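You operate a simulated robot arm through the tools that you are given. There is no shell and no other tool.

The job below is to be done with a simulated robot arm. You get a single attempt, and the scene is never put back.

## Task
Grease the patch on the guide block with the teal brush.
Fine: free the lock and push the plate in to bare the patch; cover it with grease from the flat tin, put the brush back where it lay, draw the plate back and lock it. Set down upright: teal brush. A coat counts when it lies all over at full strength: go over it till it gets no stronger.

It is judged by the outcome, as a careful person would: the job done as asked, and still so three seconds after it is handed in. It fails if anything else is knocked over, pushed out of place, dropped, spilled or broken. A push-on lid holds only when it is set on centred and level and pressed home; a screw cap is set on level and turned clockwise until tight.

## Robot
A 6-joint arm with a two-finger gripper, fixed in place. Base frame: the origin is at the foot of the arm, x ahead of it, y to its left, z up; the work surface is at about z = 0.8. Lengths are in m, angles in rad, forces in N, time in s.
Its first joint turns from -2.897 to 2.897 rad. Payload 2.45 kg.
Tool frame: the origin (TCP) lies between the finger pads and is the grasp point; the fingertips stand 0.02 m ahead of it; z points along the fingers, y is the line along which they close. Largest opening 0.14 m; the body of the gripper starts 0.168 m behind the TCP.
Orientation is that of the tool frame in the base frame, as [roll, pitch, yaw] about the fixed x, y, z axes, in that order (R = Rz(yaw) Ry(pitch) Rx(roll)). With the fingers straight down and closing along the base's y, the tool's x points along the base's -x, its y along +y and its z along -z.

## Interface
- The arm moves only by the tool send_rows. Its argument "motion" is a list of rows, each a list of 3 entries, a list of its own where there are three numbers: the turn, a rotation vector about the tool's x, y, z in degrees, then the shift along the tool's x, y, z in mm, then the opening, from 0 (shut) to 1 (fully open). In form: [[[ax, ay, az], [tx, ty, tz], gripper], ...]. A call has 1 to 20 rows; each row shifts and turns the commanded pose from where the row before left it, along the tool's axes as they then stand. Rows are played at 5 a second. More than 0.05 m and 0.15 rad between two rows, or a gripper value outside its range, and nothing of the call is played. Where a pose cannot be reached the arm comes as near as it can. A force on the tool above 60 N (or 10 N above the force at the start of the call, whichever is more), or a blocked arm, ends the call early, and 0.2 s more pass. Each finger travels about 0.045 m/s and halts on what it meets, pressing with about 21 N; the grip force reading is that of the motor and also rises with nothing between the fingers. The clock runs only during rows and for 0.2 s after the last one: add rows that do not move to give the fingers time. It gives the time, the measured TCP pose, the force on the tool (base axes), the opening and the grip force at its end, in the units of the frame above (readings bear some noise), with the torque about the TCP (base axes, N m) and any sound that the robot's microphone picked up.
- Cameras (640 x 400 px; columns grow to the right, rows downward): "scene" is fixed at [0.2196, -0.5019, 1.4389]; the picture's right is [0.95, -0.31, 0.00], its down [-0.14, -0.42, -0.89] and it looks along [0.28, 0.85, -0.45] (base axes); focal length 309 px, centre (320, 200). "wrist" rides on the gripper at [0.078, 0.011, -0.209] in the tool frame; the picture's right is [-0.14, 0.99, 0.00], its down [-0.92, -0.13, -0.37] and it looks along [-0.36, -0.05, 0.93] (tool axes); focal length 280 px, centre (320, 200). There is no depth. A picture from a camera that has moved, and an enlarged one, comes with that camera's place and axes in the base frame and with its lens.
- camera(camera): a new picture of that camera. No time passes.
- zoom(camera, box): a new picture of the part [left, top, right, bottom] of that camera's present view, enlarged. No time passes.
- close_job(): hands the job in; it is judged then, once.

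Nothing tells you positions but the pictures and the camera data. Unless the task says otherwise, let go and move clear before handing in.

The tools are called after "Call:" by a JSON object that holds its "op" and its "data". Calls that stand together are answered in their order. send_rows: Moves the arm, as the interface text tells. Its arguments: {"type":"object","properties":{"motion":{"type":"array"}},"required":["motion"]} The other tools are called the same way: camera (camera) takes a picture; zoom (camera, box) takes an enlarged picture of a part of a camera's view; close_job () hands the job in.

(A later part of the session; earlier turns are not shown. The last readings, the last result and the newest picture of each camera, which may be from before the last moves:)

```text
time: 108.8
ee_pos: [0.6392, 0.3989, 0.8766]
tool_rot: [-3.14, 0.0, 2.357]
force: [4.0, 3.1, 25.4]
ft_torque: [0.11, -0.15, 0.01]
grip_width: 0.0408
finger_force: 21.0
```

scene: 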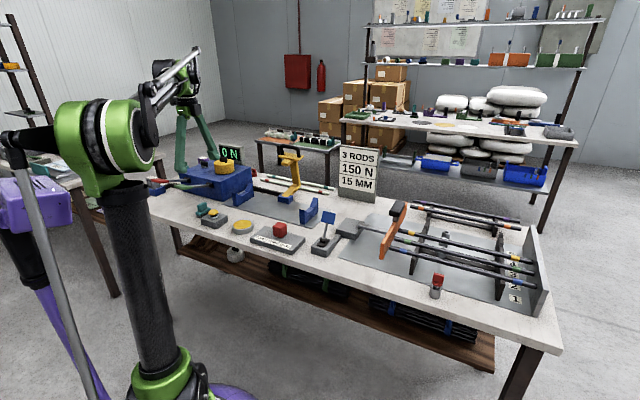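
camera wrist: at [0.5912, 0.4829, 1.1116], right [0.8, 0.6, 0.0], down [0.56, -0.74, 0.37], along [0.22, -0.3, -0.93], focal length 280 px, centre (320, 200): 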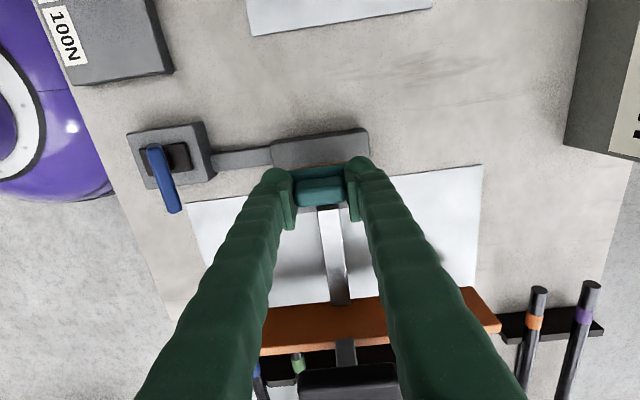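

Call:
{"op": "send_rows", "data": {"motion": [[[0, 0, 0], [-3, 0, 0], 0.2], [[0, 0, 0], [5, 0, 0], 0.2], [[0, 0, 0], [5, 0, 0], 0.2], [[0, 0, 0], [5, 0, 0], 0.2], [[0, 0, 0], [5, 0, 0], 0.2], [[0, 0, 0], [5, 0, 0], 0.2], [[0, 0, 0], [5, 0, 0], 0.2], [[0, 0, 0], [5, 0, 0], 0.2], [[0, 0, 0], [4, 0, 0], 0.2], [[0, 0, 0], [0, 0, 0], 0.2]]}}

Call:
{"op": "send_rows", "data": {"motion": [[[0, 0, 0], [-4, 0, 0], 0.2], [[0, 0, 0], [-5, 0, 0], 0.2], [[0, 0, 0], [-5, 0, 0], 0.2], [[0, 0, 0], [-5, 0, 0], 0.2], [[0, 0, 0], [-5, 0, 0], 0.2], [[0, 0, 0], [-5, 0, 0], 0.2], [[0, 0, 0], [-5, 0, 0], 0.2], [[0, 0, 0], [-5, 0, 0], 0.2], [[0, 0, 0], [0, 0, 0], 0.2]]}}

Call:
{"op": "zoom", "data": {"camera": "scene", "box": [325, 200, 375, 240]}}

```text
time: 111.0
ee_pos: [0.6147, 0.4236, 0.8771]
tool_rot: [-3.14, 0.0, 2.356]
force: [9.0, -9.2, 37.4]
ft_torque: [-0.2, -0.44, -0.01]
grip_width: 0.0409
finger_force: 21.2
```

```text
time: 113.0
ee_pos: [0.6413, 0.3965, 0.8785]
tool_rot: [-3.138, 0.001, 2.357]
force: [-6.5, 6.6, 27.7]
ft_torque: [0.39, 0.19, 0.02]
grip_width: 0.0408
finger_force: 20.8
```

```text
10.00 times, centred on (350, 220) of scene
camera zoom: at [0.2196, -0.5019, 1.4389], right [0.95, -0.31, 0.0], down [-0.14, -0.42, -0.89], along [0.28, 0.85, -0.45], focal length 3086 px, centre (20, 0)
```

zoom: 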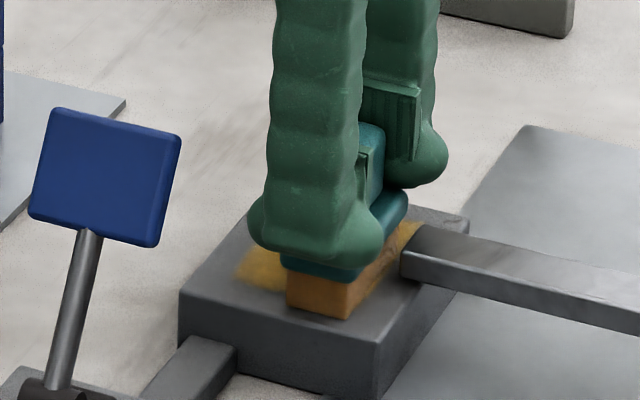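

Firm contact held through both strokes. Next come the middle lane and the far lane.

Call:
{"op": "send_rows", "data": {"motion": [[[0, 0, 0], [0, 5, -0.5], 0.2], [[0, 0, 0], [0, 5, 0], 0.2], [[0, 0, 0], [0, 6, 0], 0.2], [[0, 0, 0], [5, 0, 0], 0.2], [[0, 0, 0], [5, 0, 0], 0.2], [[0, 0, 0], [5, 0, 0], 0.2], [[0, 0, 0], [5, 0, 0], 0.2], [[0, 0, 0], [5, 0, 0], 0.2], [[0, 0, 0], [5, 0, 0], 0.2], [[0, 0, 0], [5, 0, 0], 0.2], [[0, 0, 0], [4, 0, 0], 0.2]]}}

Call:
{"op": "send_rows", "data": {"motion": [[[0, 0, 0], [0, 5, 0], 0.2], [[0, 0, 0], [0, 5, 0], 0.2], [[0, 0, 0], [0, 6, 0], 0.2], [[0, 0, 0], [-4, 0, 0], 0.2], [[0, 0, 0], [-5, 0, 0], 0.2], [[0, 0, 0], [-5, 0, 0], 0.2], [[0, 0, 0], [-5, 0, 0], 0.2], [[0, 0, 0], [-5, 0, 0], 0.2], [[0, 0, 0], [-5, 0, 0], 0.2], [[0, 0, 0], [-5, 0, 0], 0.2], [[0, 0, 0], [-5, 0, 0], 0.2]]}}

Call:
{"op": "send_rows", "data": {"motion": [[[0, 0, 0], [5, 0, 0], 0.2], [[0, 0, 0], [5, 0, 0], 0.2], [[0, 0, 0], [5, 0, 0], 0.2], [[0, 0, 0], [5, 0, 0], 0.2], [[0, 0, 0], [5, 0, 0], 0.2], [[0, 0, 0], [5, 0, 0], 0.2], [[0, 0, 0], [5, 0, 0], 0.2], [[0, 0, 0], [4, 0, 0], 0.2], [[0, 0, 0], [0, 0, 0], 0.2]]}}

Call:
{"op": "zoom", "data": {"camera": "scene", "box": [325, 200, 375, 240]}}

```text
time: 115.4
ee_pos: [0.6263, 0.434, 0.8772]
tool_rot: [-3.14, 0.0, 2.353]
force: [8.6, -9.6, 39.1]
ft_torque: [-0.32, -0.43, -0.03]
grip_width: 0.0411
finger_force: 20.7
```

```text
time: 117.8
ee_pos: [0.6651, 0.4188, 0.8762]
tool_rot: [-3.14, 0.0, 2.357]
force: [-7.0, 6.1, 23.8]
ft_torque: [0.38, 0.16, 0.04]
grip_width: 0.0406
finger_force: 21.0
```

```text
time: 119.8
ee_pos: [0.6366, 0.4467, 0.8766]
tool_rot: [-3.138, 0.001, 2.356]
force: [2.5, -1.6, 11.8]
ft_torque: [0.06, -0.2, -0.02]
grip_width: 0.0409
finger_force: 21.1
```

```text
10.00 times, centred on (350, 220) of scene
camera zoom: at [0.2196, -0.5019, 1.4389], right [0.95, -0.31, 0.0], down [-0.14, -0.42, -0.89], along [0.28, 0.85, -0.45], focal length 3086 px, centre (20, 0)
```

zoom: 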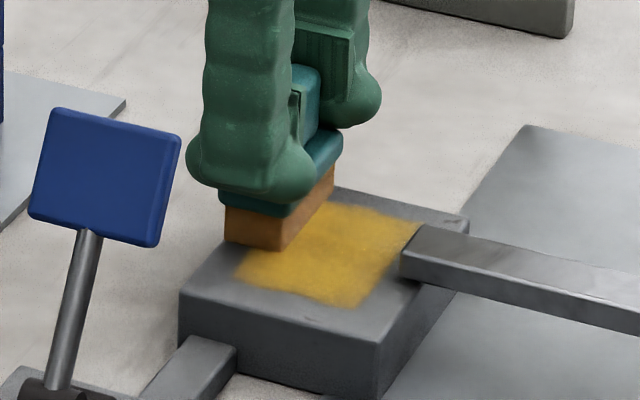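

Contact was kept in all lanes. I'll lift off and compare the coat with the earlier pictures.

Call:
{"op": "send_rows", "data": {"motion": [[[0, 0, 0], [0, 0, -40], 0.2], [[0, 0, 0], [-38, -10, -20], 0.2], [[0, 0, 0], [-38, -10, -20], 0.2], [[0, 0, 0], [0, 0, 0], 0.2]]}}

Call:
{"op": "zoom", "data": {"camera": "wrist", "box": [240, 80, 400, 220]}}

Call:
{"op": "zoom", "data": {"camera": "wrist", "box": [280, 75, 350, 145]}}

Call:
{"op": "zoom", "data": {"camera": "scene", "box": [340, 214, 366, 234]}}

```text
time: 120.8
ee_pos: [0.6771, 0.3796, 0.9555]
tool_rot: [-3.139, 0.0, 2.357]
force: [0.8, -0.6, -0.5]
ft_torque: [0.01, 0.02, 0.0]
grip_width: 0.0409
finger_force: 21.2
```

```text
2.86 times, centred on (320, 150) of wrist
camera zoom: at [0.6313, 0.4421, 1.1652], right [0.8, 0.6, 0.0], down [0.56, -0.74, 0.37], along [0.22, -0.3, -0.93], focal length 801 px, centre (320, 343)
```

zoom: 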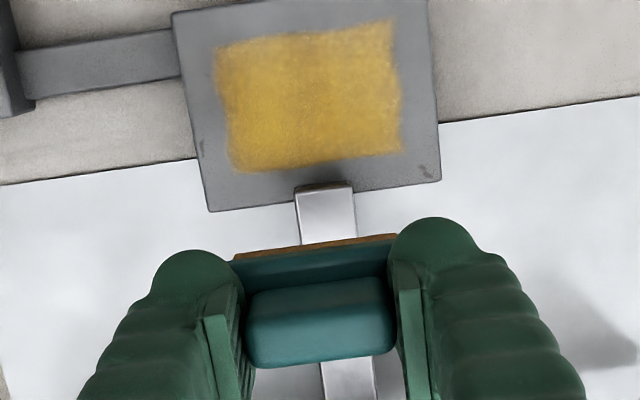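

```text
5.71 times, centred on (315, 110) of wrist
camera zoom: at [0.6313, 0.4421, 1.1652], right [0.8, 0.6, 0.0], down [0.56, -0.74, 0.37], along [0.22, -0.3, -0.93], focal length 1602 px, centre (349, 714)
```

zoom: 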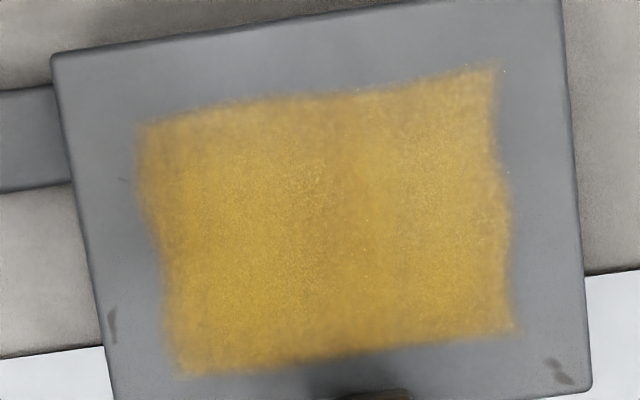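

```text
16.00 times, centred on (353, 224) of scene
camera zoom: at [0.2196, -0.5019, 1.4389], right [0.95, -0.31, 0.0], down [-0.14, -0.42, -0.89], along [0.28, 0.85, -0.45], focal length 4938 px, centre (-208, -184)
```

zoom: 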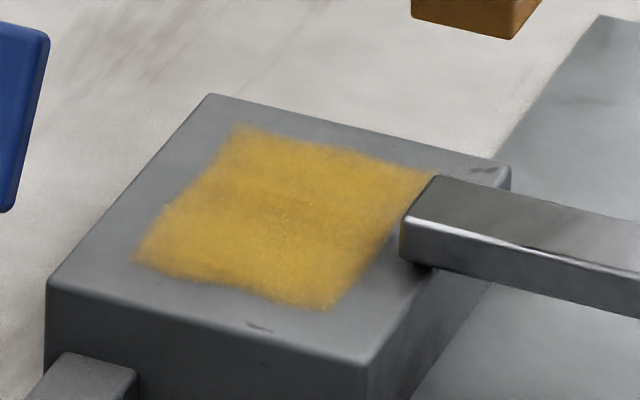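

The coat looks the same as before these passes, even edge to edge, so it is at full strength. Now I'll carry the brush back to its home spot at a safe height.

Call:
{"op": "send_rows", "data": {"motion": [[[0, 0, 0], [0, 0, -42], 0.2], [[0, 0, 0], [0, 0, -42], 0.2], [[0, 0, 0], [40.3, -9.7, 0], 0.2], [[0, 0, 0], [40.3, -9.7, 0], 0.2], [[0, 0, 0], [40.3, -9.7, 0], 0.2], [[0, 0, 0], [40.3, -9.7, 0], 0.2], [[0, 0, 0], [40.3, -9.7, 0], 0.2], [[0, 0, 0], [40.3, -9.7, 0], 0.2], [[0, 0, 0], [40.3, -9.7, 0], 0.2], [[0, 0, 0], [40.3, -9.7, 0], 0.2], [[0, 0, 0], [40.3, -9.7, 0], 0.2], [[0, 0, 0], [40.3, -9.7, 0], 0.2], [[0, 0, 0], [40.3, -9.7, 0], 0.2], [[0, 0, 0], [40.3, -9.7, 0], 0.2], [[0, 0, 0], [40.3, -9.7, 0], 0.2], [[0, 0, 0], [40.3, -9.7, 0], 0.2], [[0, 0, 0], [40.3, -9.7, 0], 0.2], [[0, 0, 0], [40.3, -9.7, 0], 0.2], [[0, 0, 0], [0, 0, 0], 0.2]]}}

Call:
{"op": "camera", "data": {"camera": "wrist"}}

Call:
{"op": "zoom", "data": {"camera": "scene", "box": [140, 140, 260, 240]}}

```text
time: 124.8
ee_pos: [0.1109, 0.7276, 1.041]
tool_rot: [-3.138, 0.001, 2.357]
force: [-1.2, 0.4, -0.7]
ft_torque: [0.0, 0.01, 0.03]
grip_width: 0.041
finger_force: 21.4
```

```text
taken
camera wrist: at [0.0652, 0.7911, 1.2496], right [0.8, 0.6, 0.0], down [0.56, -0.74, 0.37], along [0.22, -0.3, -0.93], focal length 280 px, centre (320, 200)
```

wrist: 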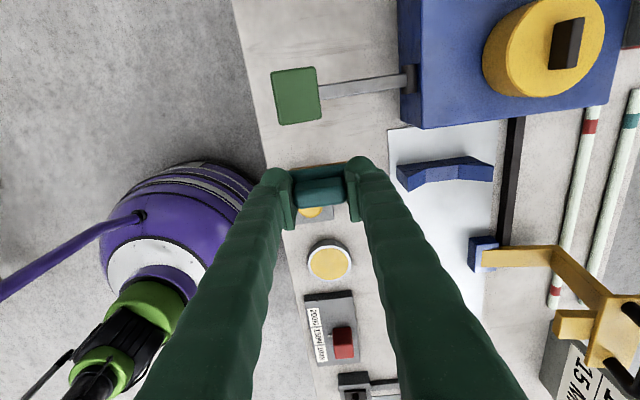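

```text
4.00 times, centred on (200, 190) of scene
camera zoom: at [0.2196, -0.5019, 1.4389], right [0.95, -0.31, 0.0], down [-0.14, -0.42, -0.89], along [0.28, 0.85, -0.45], focal length 1234 px, centre (800, 240)
```

zoom: 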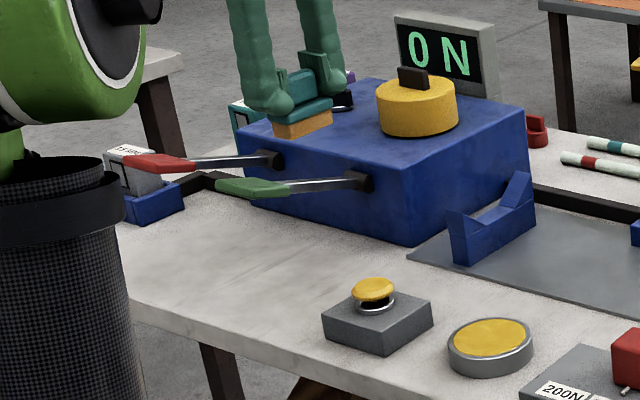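

Call:
{"op": "send_rows", "data": {"motion": [[[0, 0, 0], [-1.6, -1.9, 0], 0.2], [[0, 0, 0], [0, 0, 40], 0.2], [[0, 0, 0], [0, 0, 40], 0.2], [[0, 0, 0], [0, 0, 40], 0.2], [[0, 0, 0], [0, 0, 40], 0.2], [[0, 0, 0], [0, 0, 18], 0.2], [[0, 0, 0], [0, 0, 0], 0.2]]}}

Call:
{"op": "zoom", "data": {"camera": "scene", "box": [185, 190, 235, 230]}}

Call:
{"op": "zoom", "data": {"camera": "wrist", "box": [240, 100, 400, 240]}}

```text
time: 126.4
ee_pos: [0.1102, 0.7227, 0.8614]
tool_rot: [-3.139, -0.001, 2.355]
force: [0.2, 0.2, 0.5]
ft_torque: [0.02, 0.0, -0.01]
grip_width: 0.0408
finger_force: 21.0
```

```text
10.00 times, centred on (210, 210) of scene
camera zoom: at [0.2196, -0.5019, 1.4389], right [0.95, -0.31, 0.0], down [-0.14, -0.42, -0.89], along [0.28, 0.85, -0.45], focal length 3086 px, centre (1420, 100)
```

zoom: 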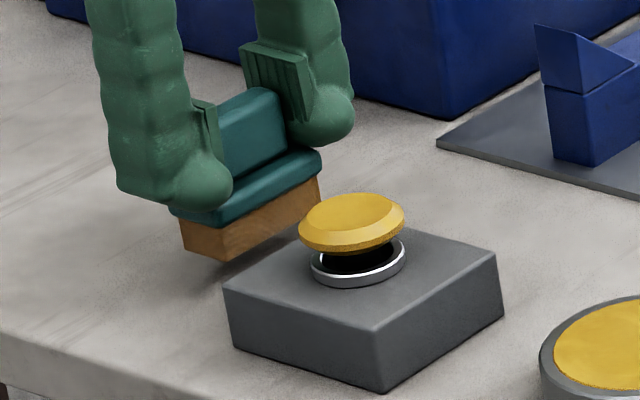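

```text
2.86 times, centred on (320, 170) of wrist
camera zoom: at [0.0642, 0.7859, 1.0713], right [0.8, 0.6, 0.0], down [0.56, -0.74, 0.37], along [0.22, -0.3, -0.93], focal length 801 px, centre (320, 286)
```

zoom: 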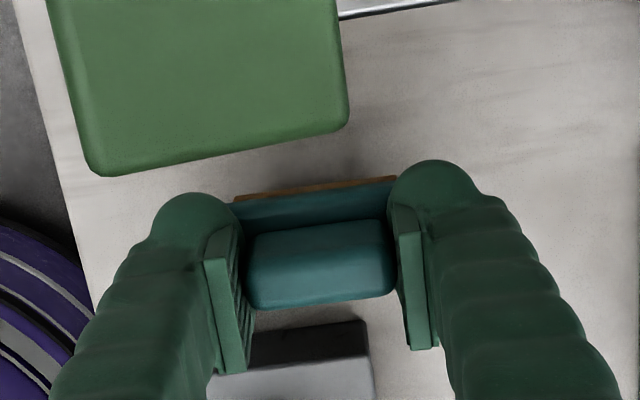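

The brush is just above its old spot. I'll correct by about a millimetre and lower gently until it touches the table.

Call:
{"op": "send_rows", "data": {"motion": [[[0, 0, 0], [0.8, 1.5, 4], 0.2], [[0, 0, 0], [0, 0, 3], 0.2], [[0, 0, 0], [0, 0, 1.5], 0.2], [[0, 0, 0], [0, 0, 0], 0.2]]}}

Call:
{"op": "zoom", "data": {"camera": "scene", "box": [185, 190, 235, 230]}}

```text
time: 127.4
ee_pos: [0.1119, 0.725, 0.8531]
tool_rot: [-3.137, -0.001, 2.357]
force: [0.7, -0.8, -1.7]
ft_torque: [-0.01, -0.01, 0.01]
grip_width: 0.041
finger_force: 21.2
```

```text
10.00 times, centred on (210, 210) of scene
camera zoom: at [0.2196, -0.5019, 1.4389], right [0.95, -0.31, 0.0], down [-0.14, -0.42, -0.89], along [0.28, 0.85, -0.45], focal length 3086 px, centre (1420, 100)
```

zoom: 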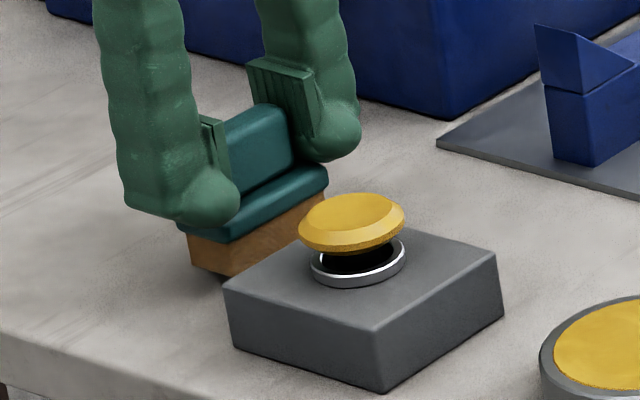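

Call:
{"op": "send_rows", "data": {"motion": [[[0, 0, 0], [0, 0, 1], 0.2], [[0, 0, 0], [0, 0, 1], 0.2], [[0, 0, 0], [0, 0, 0.8], 0.2], [[0, 0, 0], [0, 0, 0], 0.2]]}}

Call:
{"op": "zoom", "data": {"camera": "scene", "box": [185, 190, 235, 230]}}

```text
time: 128.4
ee_pos: [0.1119, 0.7244, 0.8519]
tool_rot: [-3.136, -0.001, 2.356]
force: [0.8, 0.1, -1.1]
ft_torque: [0.02, 0.0, 0.01]
grip_width: 0.0411
finger_force: 20.8
```

```text
10.00 times, centred on (210, 210) of scene
camera zoom: at [0.2196, -0.5019, 1.4389], right [0.95, -0.31, 0.0], down [-0.14, -0.42, -0.89], along [0.28, 0.85, -0.45], focal length 3086 px, centre (1420, 100)
```

zoom: 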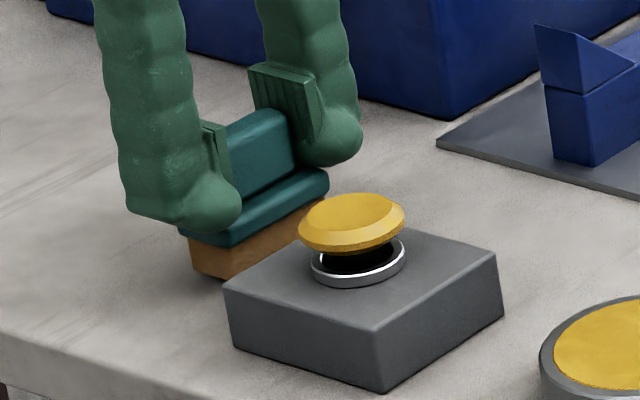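

Call:
{"op": "send_rows", "data": {"motion": [[[0, 0, 0], [0, 0, 0.8], 0.2], [[0, 0, 0], [0, 0, 0.7], 0.2], [[0, 0, 0], [0, 0, 0], 0.2]]}}

```text
time: 129.2
ee_pos: [0.1118, 0.7256, 0.85]
tool_rot: [-3.138, 0.001, 2.355]
force: [0.3, -0.1, -0.4]
ft_torque: [0.0, -0.05, -0.01]
grip_width: 0.0407
finger_force: 21.1
```

Call:
{"op": "send_rows", "data": {"motion": [[[0, 0, 0], [0, 0, 0.7], 0.2], [[0, 0, 0], [0, 0, 0.6], 0.2], [[0, 0, 0], [0, 0, 0], 0.2]]}}

Call:
{"op": "zoom", "data": {"camera": "scene", "box": [185, 190, 235, 230]}}

```text
time: 130.0
ee_pos: [0.111, 0.7244, 0.8484]
tool_rot: [-3.14, 0.001, 2.356]
force: [0.2, 0.2, -1.0]
ft_torque: [-0.02, -0.03, -0.01]
grip_width: 0.0409
finger_force: 20.9
```

```text
10.00 times, centred on (210, 210) of scene
camera zoom: at [0.2196, -0.5019, 1.4389], right [0.95, -0.31, 0.0], down [-0.14, -0.42, -0.89], along [0.28, 0.85, -0.45], focal length 3086 px, centre (1420, 100)
```

zoom: 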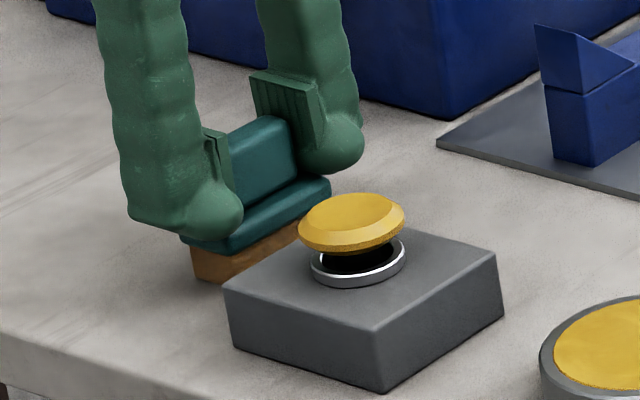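

Call:
{"op": "send_rows", "data": {"motion": [[[0, 0, 0], [0, 0, 0.7], 0.2], [[0, 0, 0], [0, 0, 0.6], 0.2], [[0, 0, 0], [0, 0, 0], 0.2]]}}

Call:
{"op": "zoom", "data": {"camera": "scene", "box": [190, 200, 220, 224]}}

```text
time: 130.8
ee_pos: [0.1118, 0.7238, 0.8479]
tool_rot: [-3.139, 0.0, 2.358]
force: [1.2, 2.2, 8.6]
ft_torque: [0.15, -0.11, -0.02]
grip_width: 0.0408
finger_force: 20.9
```

```text
16.00 times, centred on (205, 212) of scene
camera zoom: at [0.2196, -0.5019, 1.4389], right [0.95, -0.31, 0.0], down [-0.14, -0.42, -0.89], along [0.28, 0.85, -0.45], focal length 4938 px, centre (2160, 8)
```

zoom: 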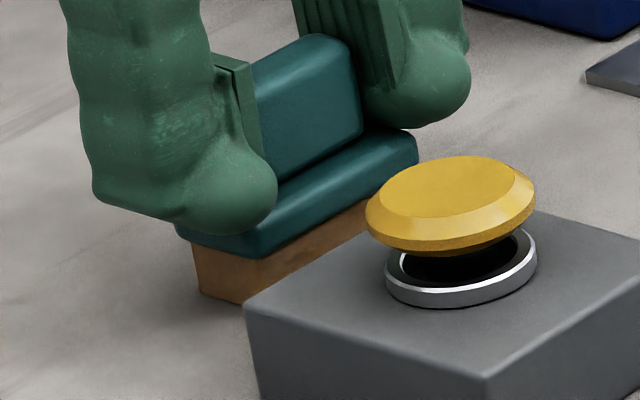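

The brush stands on the table with about 9 N on it. I'll open the fingers and rise straight up.

Call:
{"op": "send_rows", "data": {"motion": [[[0, 0, 0], [0, 0, 0], 0.35], [[0, 0, 0], [0, 0, 0], 0.5], [[0, 0, 0], [0, 0, 0], 0.65], [[0, 0, 0], [0, 0, 0], 0.65], [[0, 0, 0], [0, 0, 0], 0.65], [[0, 0, 0], [0, 0, -20], 0.65], [[0, 0, 0], [0, 0, -40], 0.65], [[0, 0, 0], [0, 0, -40], 0.65], [[0, 0, 0], [0, 0, -40], 0.65], [[0, 0, 0], [0, 0, -40], 0.65], [[0, 0, 0], [0, 0, 0], 0.65]]}}

Call:
{"op": "zoom", "data": {"camera": "scene", "box": [185, 195, 235, 230]}}

Call:
{"op": "camera", "data": {"camera": "wrist"}}

Call:
{"op": "zoom", "data": {"camera": "wrist", "box": [280, 110, 360, 190]}}

```text
time: 133.2
ee_pos: [0.1117, 0.7264, 1.0275]
tool_rot: [-3.138, -0.001, 2.358]
force: [0.1, 0.4, 0.1]
ft_torque: [-0.01, 0.03, 0.01]
grip_width: 0.091
finger_force: 0.1
```

```text
11.43 times, centred on (210, 212) of scene
camera zoom: at [0.2196, -0.5019, 1.4389], right [0.95, -0.31, 0.0], down [-0.14, -0.42, -0.89], along [0.28, 0.85, -0.45], focal length 3527 px, centre (1577, 57)
```

zoom: 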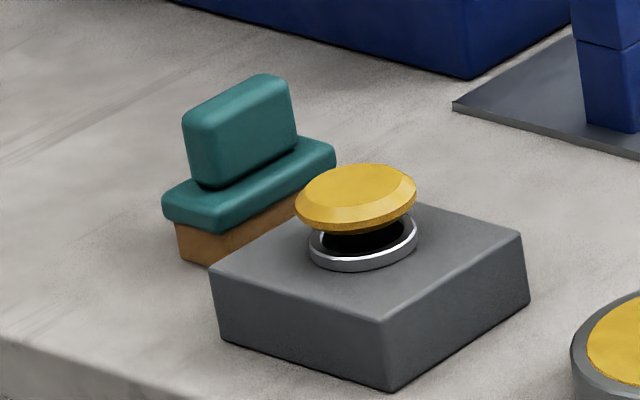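

```text
taken
camera wrist: at [0.0662, 0.7897, 1.2369], right [0.8, 0.6, 0.0], down [0.56, -0.74, 0.37], along [0.22, -0.3, -0.93], focal length 280 px, centre (320, 200)
```

wrist: 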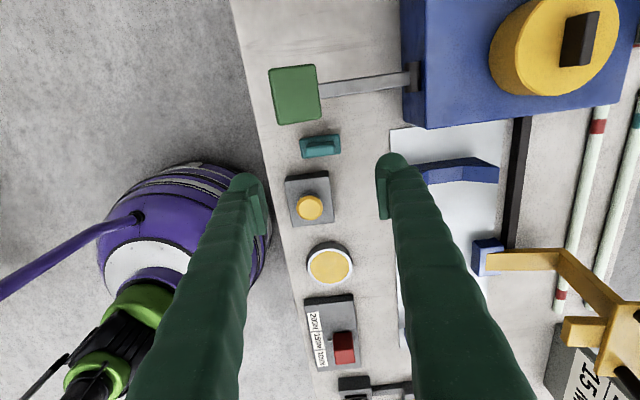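

```text
5.00 times, centred on (320, 150) of wrist
camera zoom: at [0.0662, 0.7897, 1.2369], right [0.8, 0.6, 0.0], down [0.56, -0.74, 0.37], along [0.22, -0.3, -0.93], focal length 1402 px, centre (320, 450)
```

zoom: 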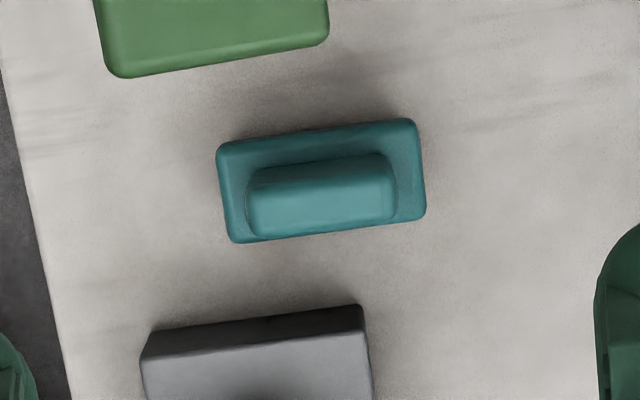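

The brush stands upright, within about 3 mm of where it was. Now I'll travel back above the knob, turn the tool so the fingers close along the slide direction, and check the view.

Call:
{"op": "send_rows", "data": {"motion": [[[0, 0, 0], [0, 0, -25], 0.65], [[0, 0, 0], [-40, 8.1, 0], 0.65], [[0, 0, 0], [-40, 8.1, 0], 0.65], [[0, 0, 0], [-40, 8.1, 0], 0.65], [[0, 0, 0], [-40, 8.1, 0], 0.65], [[0, 0, 0], [-40, 8.1, 0], 0.65], [[0, 0, 0], [-40, 8.1, 0], 0.65], [[0, 0, 0], [-40, 8.1, 0], 0.65], [[0, 0, 0], [-40, 8.1, 0], 0.65], [[0, 0, 0], [-40, 8.1, 0], 0.65], [[0, 0, 0], [-40, 8.1, 0], 0.65], [[0, 0, 0], [-40, 8.1, 0], 0.65], [[0, 0, 0], [-40, 8.1, 0], 0.65], [[0, 0, 0], [-40, 8.1, 0], 0.65], [[0, 0, 0], [-40, 8.1, 0], 0.65], [[0, 0, 0], [-40, 8.1, 0], 0.65], [[0, 0, 0], [-40, 8.1, 0], 0.65], [[0, 0, 0], [-40, 8.1, 0], 0.65], [[0, 0, 0], [-40, 8.1, 0], 0.65], [[0, 0, 0], [-41, 8.1, 0], 0.65]]}}

Call:
{"op": "send_rows", "data": {"motion": [[[0, 0, -7.5], [0, 0, 0], 0.65], [[0, 0, -7.5], [0, 0, 0], 0.65], [[0, 0, -7.5], [0, 0, 0], 0.65], [[0, 0, -7.5], [0, 0, 0], 0.65], [[0, 0, -7.5], [0, 0, 0], 0.65], [[0, 0, -7.5], [0, 0, 0], 0.65], [[0, 0, -7.5], [0, 0, 0], 0.65], [[0, 0, -7.5], [0, 0, 0], 0.65], [[0, 0, -7.5], [0, 0, 0], 0.65], [[0, 0, -7.5], [0, 0, 0], 0.65], [[0, 0, -7.5], [0, 0, 0], 0.65], [[0, 0, -7.5], [0, 0, 0], 0.65], [[0, 0, 0], [0, 0, 0], 0.65]]}}

Call:
{"op": "camera", "data": {"camera": "wrist"}}

Call:
{"op": "camera", "data": {"camera": "scene"}}

```text
time: 137.4
ee_pos: [0.762, 0.2965, 1.0542]
tool_rot: [-3.138, -0.001, 2.355]
force: [-0.8, -0.6, 0.3]
ft_torque: [-0.01, -0.06, 0.0]
grip_width: 0.0908
finger_force: 0.0
```

```text
time: 140.2
ee_pos: [0.7577, 0.2947, 1.0535]
tool_rot: [-3.14, -0.004, -2.355]
force: [-0.1, -0.1, 0.0]
ft_torque: [0.03, 0.0, 0.0]
grip_width: 0.0909
finger_force: 0.0
```

```text
taken
camera wrist: at [0.6975, 0.2479, 1.2619], right [-0.6, 0.8, 0.0], down [0.74, 0.56, 0.37], along [0.29, 0.22, -0.93], focal length 280 px, centre (320, 200)
```

wrist: 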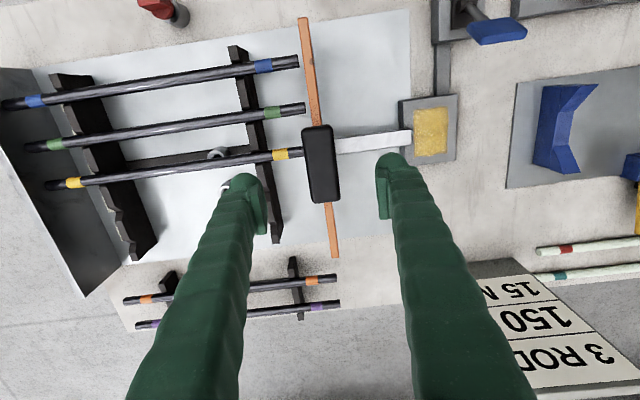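

```text
taken
```

scene: 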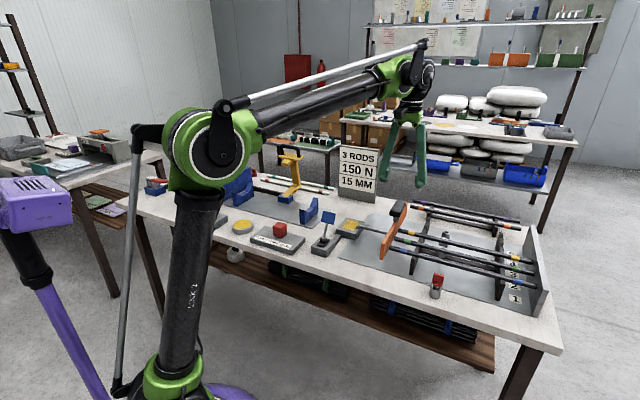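

The knob is centred below the gripper. I'll descend and grip it as before.

Call:
{"op": "send_rows", "data": {"motion": [[[0, 0, 0], [0, 0, 40], 0.65], [[0, 0, 0], [0, 0, 40], 0.65], [[0, 0, 0], [0, 0, 40], 0.65], [[0, 0, 0], [0, 0, 9], 0.65], [[0, 0, 0], [0, 0, 0], 0.4], [[0, 0, 0], [0, 0, 0], 0.2], [[0, 0, 0], [0, 0, 0], 0.2], [[0, 0, 0], [0, 0, 0], 0.2], [[0, 0, 0], [0, 0, 0], 0.2]]}}

Call:
{"op": "camera", "data": {"camera": "wrist"}}

Call:
{"op": "zoom", "data": {"camera": "scene", "box": [310, 140, 470, 260]}}

```text
time: 142.2
ee_pos: [0.7579, 0.2958, 0.9245]
tool_rot: [-3.141, -0.004, -2.355]
force: [-1.2, 0.5, -3.6]
ft_torque: [0.08, -0.1, 0.06]
grip_width: 0.0335
finger_force: 36.9
```

```text
taken
camera wrist: at [0.6967, 0.2483, 1.1333], right [-0.6, 0.8, 0.0], down [0.74, 0.56, 0.37], along [0.29, 0.22, -0.93], focal length 280 px, centre (320, 200)
```

wrist: 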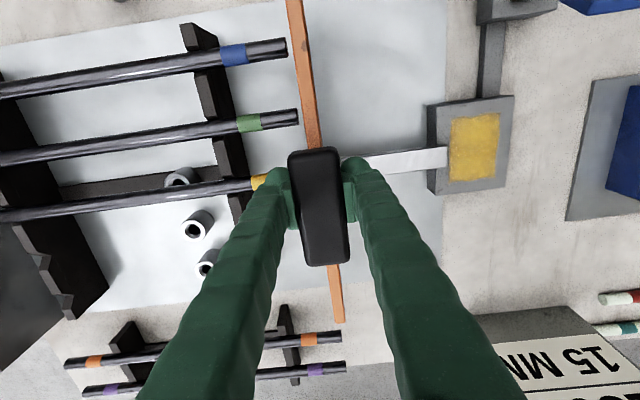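

```text
3.33 times, centred on (390, 200) of scene
camera zoom: at [0.2196, -0.5019, 1.4389], right [0.95, -0.31, 0.0], down [-0.14, -0.42, -0.89], along [0.28, 0.85, -0.45], focal length 1029 px, centre (87, 200)
```

zoom: 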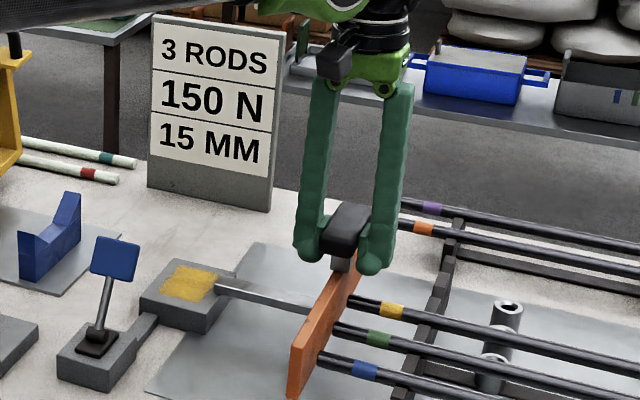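

The grip is good. I'll draw the plate back along the slide, first 80 mm, then finish gently to find the end stop.

Call:
{"op": "send_rows", "data": {"motion": [[[0, 0, 0], [0, 6, 0], 0.2], [[0, 0, 0], [0, 8, 0], 0.2], [[0, 0, 0], [0, 8, 0], 0.2], [[0, 0, 0], [0, 8, 0], 0.2], [[0, 0, 0], [0, 8, 0], 0.2], [[0, 0, 0], [0, 8, 0], 0.2], [[0, 0, 0], [0, 8, 0], 0.2], [[0, 0, 0], [0, 8, 0], 0.2], [[0, 0, 0], [0, 8, 0], 0.2], [[0, 0, 0], [0, 8, 0], 0.2], [[0, 0, 0], [0, 0, 0], 0.2]]}}

Call:
{"op": "camera", "data": {"camera": "wrist"}}

Call:
{"op": "zoom", "data": {"camera": "scene", "box": [310, 140, 470, 260]}}

```text
time: 144.6
ee_pos: [0.7031, 0.3503, 0.9239]
tool_rot: [3.141, -0.001, -2.357]
force: [15.0, 13.5, 38.5]
ft_torque: [-0.38, 0.38, -0.08]
grip_width: 0.0332
finger_force: 44.7
```

```text
taken
camera wrist: at [0.6412, 0.3034, 1.1331], right [-0.6, 0.8, 0.0], down [0.74, 0.56, 0.37], along [0.29, 0.22, -0.93], focal length 280 px, centre (320, 200)
```

wrist: 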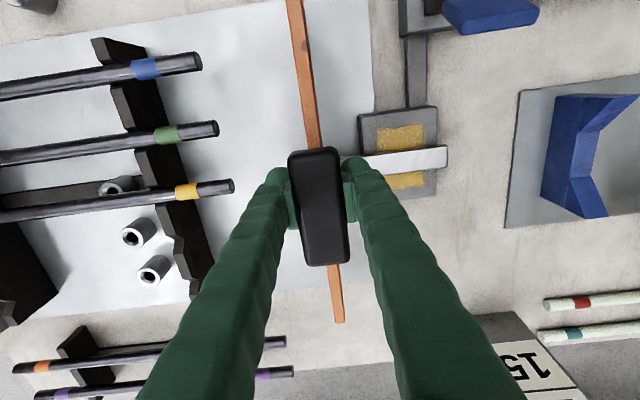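

```text
3.33 times, centred on (390, 200) of scene
camera zoom: at [0.2196, -0.5019, 1.4389], right [0.95, -0.31, 0.0], down [-0.14, -0.42, -0.89], along [0.28, 0.85, -0.45], focal length 1029 px, centre (87, 200)
```

zoom: 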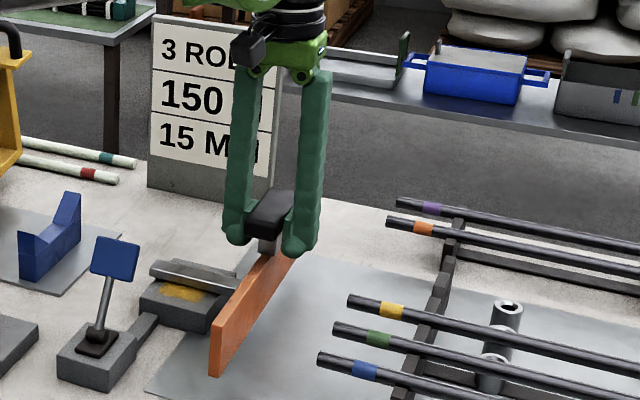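

The plate is nearly home with about 12 mm to go, but some vertical load has built up. I'll relieve it slightly, then finish the travel in small steps.

Call:
{"op": "send_rows", "data": {"motion": [[[0, 0, 0], [-0.5, 0, -1], 0.2], [[0, 0, 0], [0, 4, 0], 0.2], [[0, 0, 0], [0, 4, 0], 0.2], [[0, 0, 0], [0, 0, 0], 0.2]]}}

Call:
{"op": "camera", "data": {"camera": "wrist"}}

```text
time: 145.6
ee_pos: [0.6981, 0.3556, 0.9239]
tool_rot: [-3.142, -0.002, -2.356]
force: [9.9, 7.8, 11.5]
ft_torque: [0.08, -0.03, 0.07]
grip_width: 0.0333
finger_force: 45.3
```

```text
taken
camera wrist: at [0.6365, 0.3084, 1.1332], right [-0.6, 0.8, 0.0], down [0.74, 0.56, 0.37], along [0.29, 0.22, -0.93], focal length 280 px, centre (320, 200)
```

wrist: 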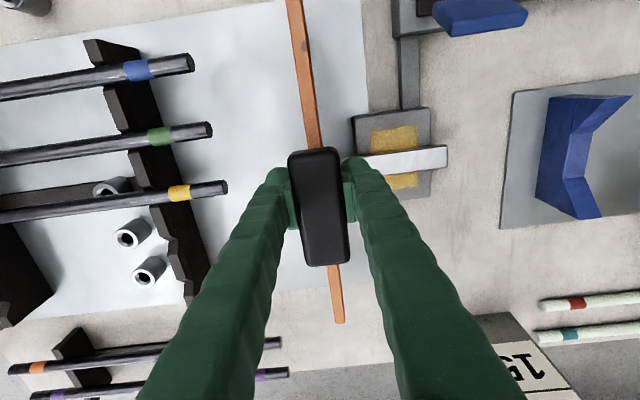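

Call:
{"op": "send_rows", "data": {"motion": [[[0, 0, 0], [0, 2.5, -0.3], 0.2], [[0, 0, 0], [0, 2, 0], 0.2], [[0, 0, 0], [0, 0, 0], 0.2]]}}

Call:
{"op": "camera", "data": {"camera": "wrist"}}

```text
time: 146.4
ee_pos: [0.696, 0.3592, 0.923]
tool_rot: [-3.141, -0.004, -2.356]
force: [-2.2, -2.6, -6.9]
ft_torque: [0.11, -0.09, 0.04]
grip_width: 0.0335
finger_force: 45.0
```

```text
taken
camera wrist: at [0.6338, 0.3114, 1.1332], right [-0.6, 0.8, 0.0], down [0.74, 0.56, 0.36], along [0.29, 0.22, -0.93], focal length 280 px, centre (320, 200)
```

wrist: 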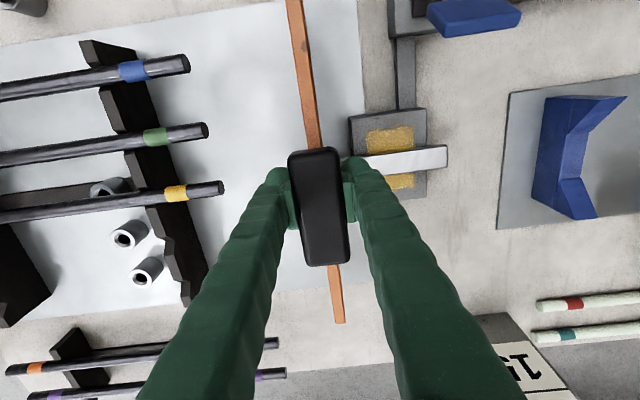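

The view nearly matches the original. I'll pull another 2 mm to feel for the end stop.

Call:
{"op": "send_rows", "data": {"motion": [[[0, 0, 0], [0, 1, 0.2], 0.2], [[0, 0, 0], [0, 1, 0], 0.2], [[0, 0, 0], [0, 0, 0], 0.2]]}}

Call:
{"op": "camera", "data": {"camera": "wrist"}}

```text
time: 147.2
ee_pos: [0.6941, 0.3616, 0.9244]
tool_rot: [-3.14, -0.003, -2.357]
force: [-14.3, -15.7, -28.8]
ft_torque: [0.32, -0.33, 0.06]
grip_width: 0.0334
finger_force: 44.5
```

```text
taken
camera wrist: at [0.6325, 0.3128, 1.1333], right [-0.6, 0.8, 0.0], down [0.74, 0.56, 0.36], along [0.29, 0.22, -0.93], focal length 280 px, centre (320, 200)
```

wrist: 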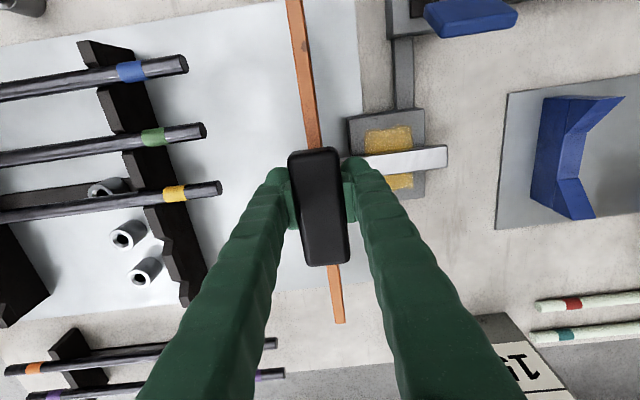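

I've pulled about 1 mm past the first-gripped position with no hard stop felt. I'll release the knob, rise, and compare the plate with the original pictures from the fixed camera.

Call:
{"op": "send_rows", "data": {"motion": [[[0, 0, 0], [0, 0, 0.5], 0.4], [[0, 0, 0], [0, 0, 0], 0.65], [[0, 0, 0], [0, 0, 0], 0.65], [[0, 0, 0], [0, 0, 0], 0.65], [[0, 0, 0], [0, 0, -40], 0.65], [[0, 0, 0], [0, 0, -40], 0.65], [[0, 0, 0], [0, 0, -40], 0.65], [[0, 0, 0], [0, 0, 0], 0.65]]}}

Call:
{"op": "zoom", "data": {"camera": "scene", "box": [350, 185, 410, 260]}}

Call:
{"op": "zoom", "data": {"camera": "scene", "box": [310, 190, 390, 250]}}

Call:
{"op": "camera", "data": {"camera": "wrist"}}

```text
time: 149.0
ee_pos: [0.6942, 0.3618, 1.0449]
tool_rot: [-3.141, -0.004, -2.357]
force: [0.0, -0.3, 0.5]
ft_torque: [0.0, 0.01, -0.03]
grip_width: 0.0911
finger_force: 0.1
```

```text
5.33 times, centred on (380, 222) of scene
camera zoom: at [0.2196, -0.5019, 1.4389], right [0.95, -0.31, 0.0], down [-0.14, -0.42, -0.89], along [0.28, 0.85, -0.45], focal length 1646 px, centre (0, 80)
```

zoom: 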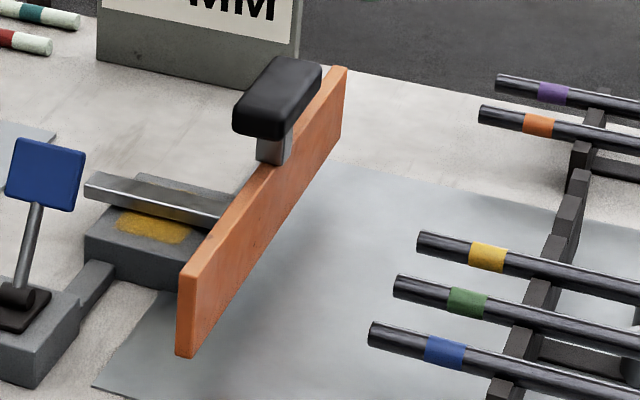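

```text
6.67 times, centred on (350, 220) of scene
camera zoom: at [0.2196, -0.5019, 1.4389], right [0.95, -0.31, 0.0], down [-0.14, -0.42, -0.89], along [0.28, 0.85, -0.45], focal length 2057 px, centre (120, 67)
```

zoom: 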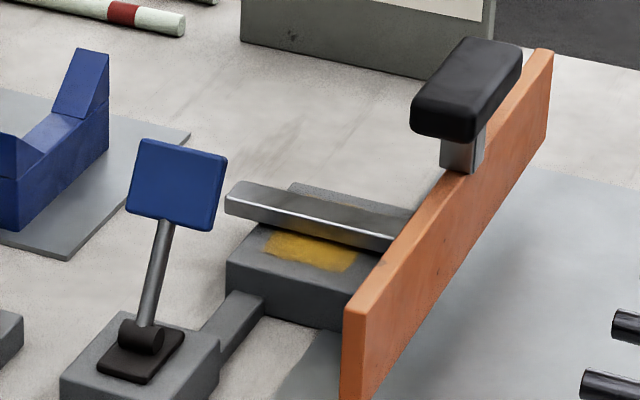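

```text
taken
camera wrist: at [0.6329, 0.3148, 1.2538], right [-0.6, 0.8, 0.0], down [0.74, 0.56, 0.37], along [0.29, 0.22, -0.93], focal length 280 px, centre (320, 200)
```

wrist: 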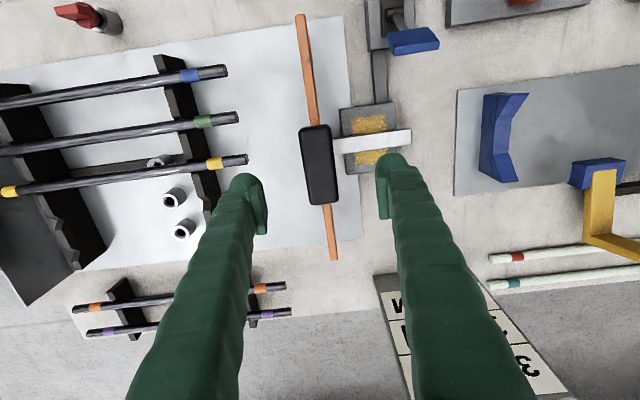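

Comparing with the first pictures, the plate is still about 1.7 mm short of its original place. I'll grip it again and pull the last bit against the stop.

Call:
{"op": "send_rows", "data": {"motion": [[[0, 0, 0], [0, 0, 40], 0.65], [[0, 0, 0], [0, 0, 40], 0.65], [[0, 0, 0], [0, 0, 39], 0.65], [[0, 0, 0], [0, 0, 0], 0.4], [[0, 0, 0], [0, 0, 0], 0.2], [[0, 0, 0], [0, 0, 0], 0.2], [[0, 0, 0], [0, 0, 0], 0.2], [[0, 0, 0], [0, 1.5, 0], 0.2], [[0, 0, 0], [0, 1.5, 0], 0.2], [[0, 0, 0], [0, 0, 0], 0.2]]}}

Call:
{"op": "zoom", "data": {"camera": "scene", "box": [310, 190, 390, 250]}}

```text
time: 151.2
ee_pos: [0.6919, 0.3607, 0.9246]
tool_rot: [-3.14, -0.002, -2.359]
force: [24.0, -19.0, 31.0]
ft_torque: [0.01, 0.78, 0.09]
grip_width: 0.0334
finger_force: 45.4
```

```text
6.67 times, centred on (350, 220) of scene
camera zoom: at [0.2196, -0.5019, 1.4389], right [0.95, -0.31, 0.0], down [-0.14, -0.42, -0.89], along [0.28, 0.85, -0.45], focal length 2057 px, centre (120, 67)
```

zoom: 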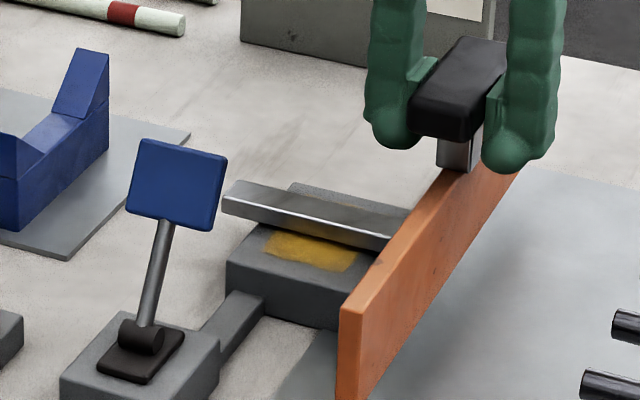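

The pull now meets a firm stop at 30 N, and the plate matches its original position. I'll relieve the pull, release, and rise.

Call:
{"op": "send_rows", "data": {"motion": [[[0, 0, 0], [0, -1.5, 0], 0.2], [[0, 0, 0], [0, 0, 0], 0.4], [[0, 0, 0], [0, 0, 0], 0.65], [[0, 0, 0], [0, 0, 0], 0.65], [[0, 0, 0], [0, 0, 0], 0.65], [[0, 0, 0], [0, 0, -40], 0.65], [[0, 0, 0], [0, 0, -40], 0.65], [[0, 0, 0], [0, 0, -40], 0.65], [[0, 0, 0], [0, 0, 0], 0.65]]}}

Call:
{"op": "zoom", "data": {"camera": "scene", "box": [310, 190, 390, 250]}}

Call:
{"op": "zoom", "data": {"camera": "wrist", "box": [280, 0, 440, 180]}}

```text
time: 153.2
ee_pos: [0.6914, 0.3602, 1.0455]
tool_rot: [-3.141, -0.004, -2.355]
force: [-0.5, 0.0, 0.3]
ft_torque: [0.02, -0.03, 0.02]
grip_width: 0.0909
finger_force: 0.1
```

```text
6.67 times, centred on (350, 220) of scene
camera zoom: at [0.2196, -0.5019, 1.4389], right [0.95, -0.31, 0.0], down [-0.14, -0.42, -0.89], along [0.28, 0.85, -0.45], focal length 2057 px, centre (120, 67)
```

zoom: 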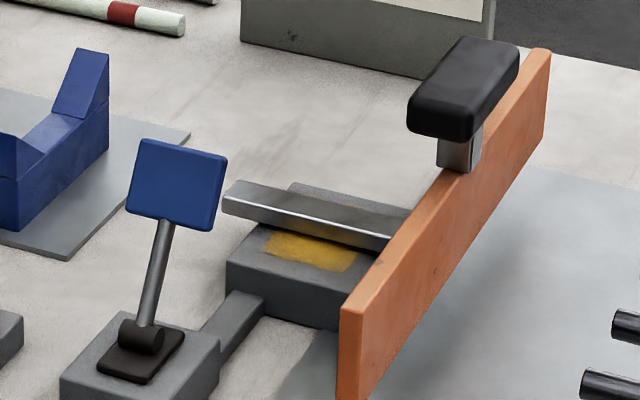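

```text
2.22 times, centred on (360, 90) of wrist
camera zoom: at [0.6303, 0.3133, 1.2555], right [-0.6, 0.8, 0.0], down [0.74, 0.56, 0.37], along [0.29, 0.22, -0.93], focal length 623 px, centre (231, 444)
```

zoom: 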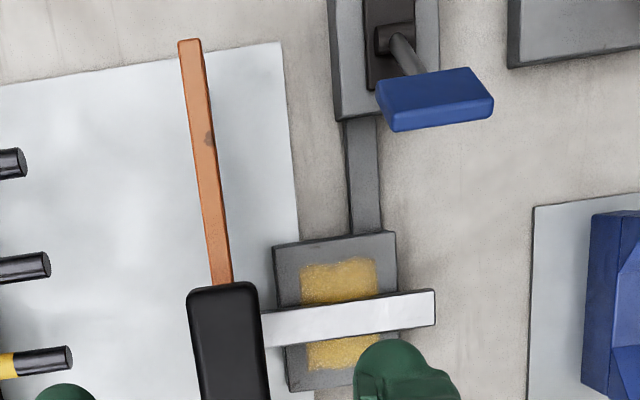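

The plate is back at its original position. Now I'll close the gripper and place it on the block side of the lever paddle to push it back to locked.

Call:
{"op": "send_rows", "data": {"motion": [[[0, 0, 0], [17, 38, 0], 0], [[0, 0, 0], [17, 38, 0], 0], [[0, 0, 0], [16, 38, 0], 0], [[0, 0, 0], [0, 0, 0], 0], [[0, 0, 0], [0, 0, 0], 0], [[0, 0, 0], [0, 0, 0], 0], [[0, 0, 0], [0, 0, 40], 0], [[0, 0, 0], [0, 0, 40], 0], [[0, 0, 0], [0, 0, 0], 0]]}}

Call:
{"op": "camera", "data": {"camera": "wrist"}}

Call:
{"op": "zoom", "data": {"camera": "scene", "box": [280, 160, 400, 250]}}

```text
time: 155.2
ee_pos: [0.5773, 0.4079, 0.9649]
tool_rot: [-3.142, -0.005, -2.357]
force: [-0.6, -0.6, 0.1]
ft_torque: [-0.01, 0.0, -0.01]
grip_width: 0.0
finger_force: 21.3
```

```text
taken
camera wrist: at [0.5163, 0.3607, 1.1755], right [-0.6, 0.8, 0.0], down [0.74, 0.56, 0.37], along [0.29, 0.22, -0.93], focal length 280 px, centre (320, 200)
```

wrist: 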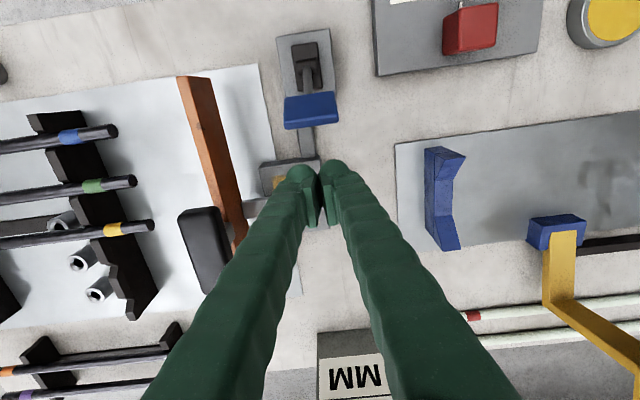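

```text
4.44 times, centred on (340, 205) of scene
camera zoom: at [0.2196, -0.5019, 1.4389], right [0.95, -0.31, 0.0], down [-0.14, -0.42, -0.89], along [0.28, 0.85, -0.45], focal length 1372 px, centre (231, 178)
```

zoom: 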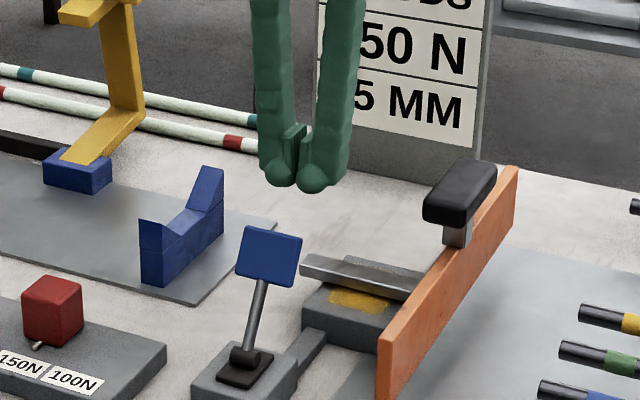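

Call:
{"op": "send_rows", "data": {"motion": [[[0, 0, 0], [0, 0, 30], 0], [[0, 0, 0], [0, 0, 17], 0], [[0, 0, 0], [10, 0, 0], 0], [[0, 0, 0], [10, 0, 0], 0], [[0, 0, 0], [10, 0, 0], 0], [[0, 0, 0], [10, 0, 0], 0], [[0, 0, 0], [10, 0, 0], 0], [[0, 0, 0], [10, 0, 0], 0], [[0, 0, 0], [10, 0, 0], 0], [[0, 0, 0], [10, 0, 0], 0], [[0, 0, 0], [0, 0, 0], 0]]}}

Call:
{"op": "zoom", "data": {"camera": "scene", "box": [280, 160, 400, 250]}}

Call:
{"op": "camera", "data": {"camera": "wrist"}}

```text
time: 157.6
ee_pos: [0.5201, 0.3504, 0.9179]
tool_rot: [-3.141, -0.003, -2.356]
force: [-0.3, -0.5, 1.2]
ft_torque: [-0.01, -0.04, 0.0]
grip_width: 0.0
finger_force: 29.3
```

```text
4.44 times, centred on (340, 205) of scene
camera zoom: at [0.2196, -0.5019, 1.4389], right [0.95, -0.31, 0.0], down [-0.14, -0.42, -0.89], along [0.28, 0.85, -0.45], focal length 1372 px, centre (231, 178)
```

zoom: 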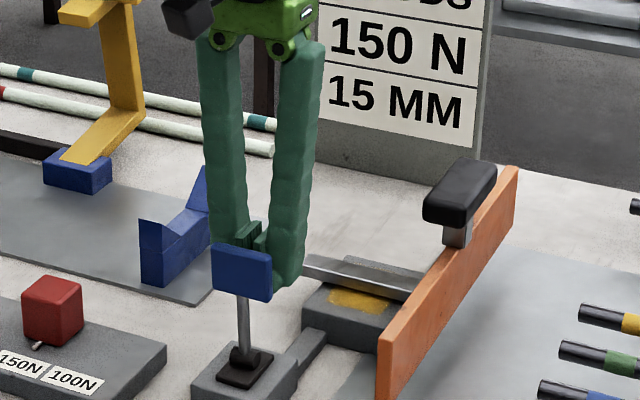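

```text
taken
camera wrist: at [0.4587, 0.3032, 1.1277], right [-0.6, 0.8, 0.0], down [0.74, 0.56, 0.37], along [0.29, 0.22, -0.93], focal length 280 px, centre (320, 200)
```

wrist: 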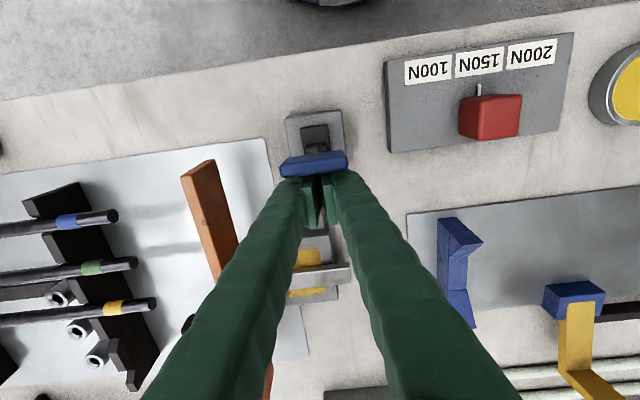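

The lever is about upright. I'll keep pushing toward the operator side in smaller steps.

Call:
{"op": "send_rows", "data": {"motion": [[[0, 0, 0], [8, 0, 0], 0], [[0, 0, 0], [8, 0, 0], 0], [[0, 0, 0], [6, 0, 0], 0], [[0, 0, 0], [4, 0, 0], 0], [[0, 0, 0], [0, 0, 0], 0]]}}

Call:
{"op": "zoom", "data": {"camera": "scene", "box": [280, 160, 400, 250]}}

```text
time: 158.8
ee_pos: [0.5006, 0.3322, 0.9198]
tool_rot: [3.142, -0.003, -2.356]
force: [0.4, -0.4, -0.5]
ft_torque: [-0.01, -0.05, 0.0]
grip_width: 0.0
finger_force: 29.3
```

```text
4.44 times, centred on (340, 205) of scene
camera zoom: at [0.2196, -0.5019, 1.4389], right [0.95, -0.31, 0.0], down [-0.14, -0.42, -0.89], along [0.28, 0.85, -0.45], focal length 1372 px, centre (231, 178)
```

zoom: 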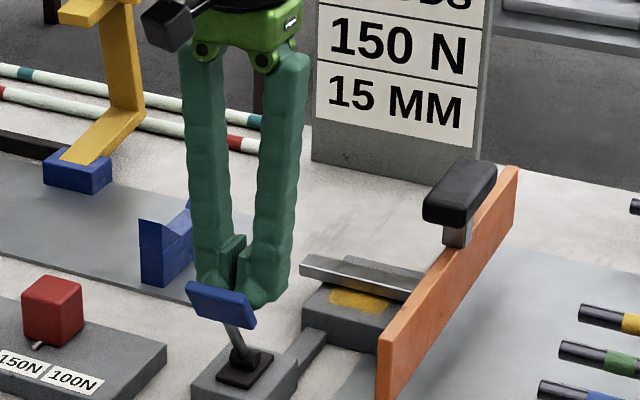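

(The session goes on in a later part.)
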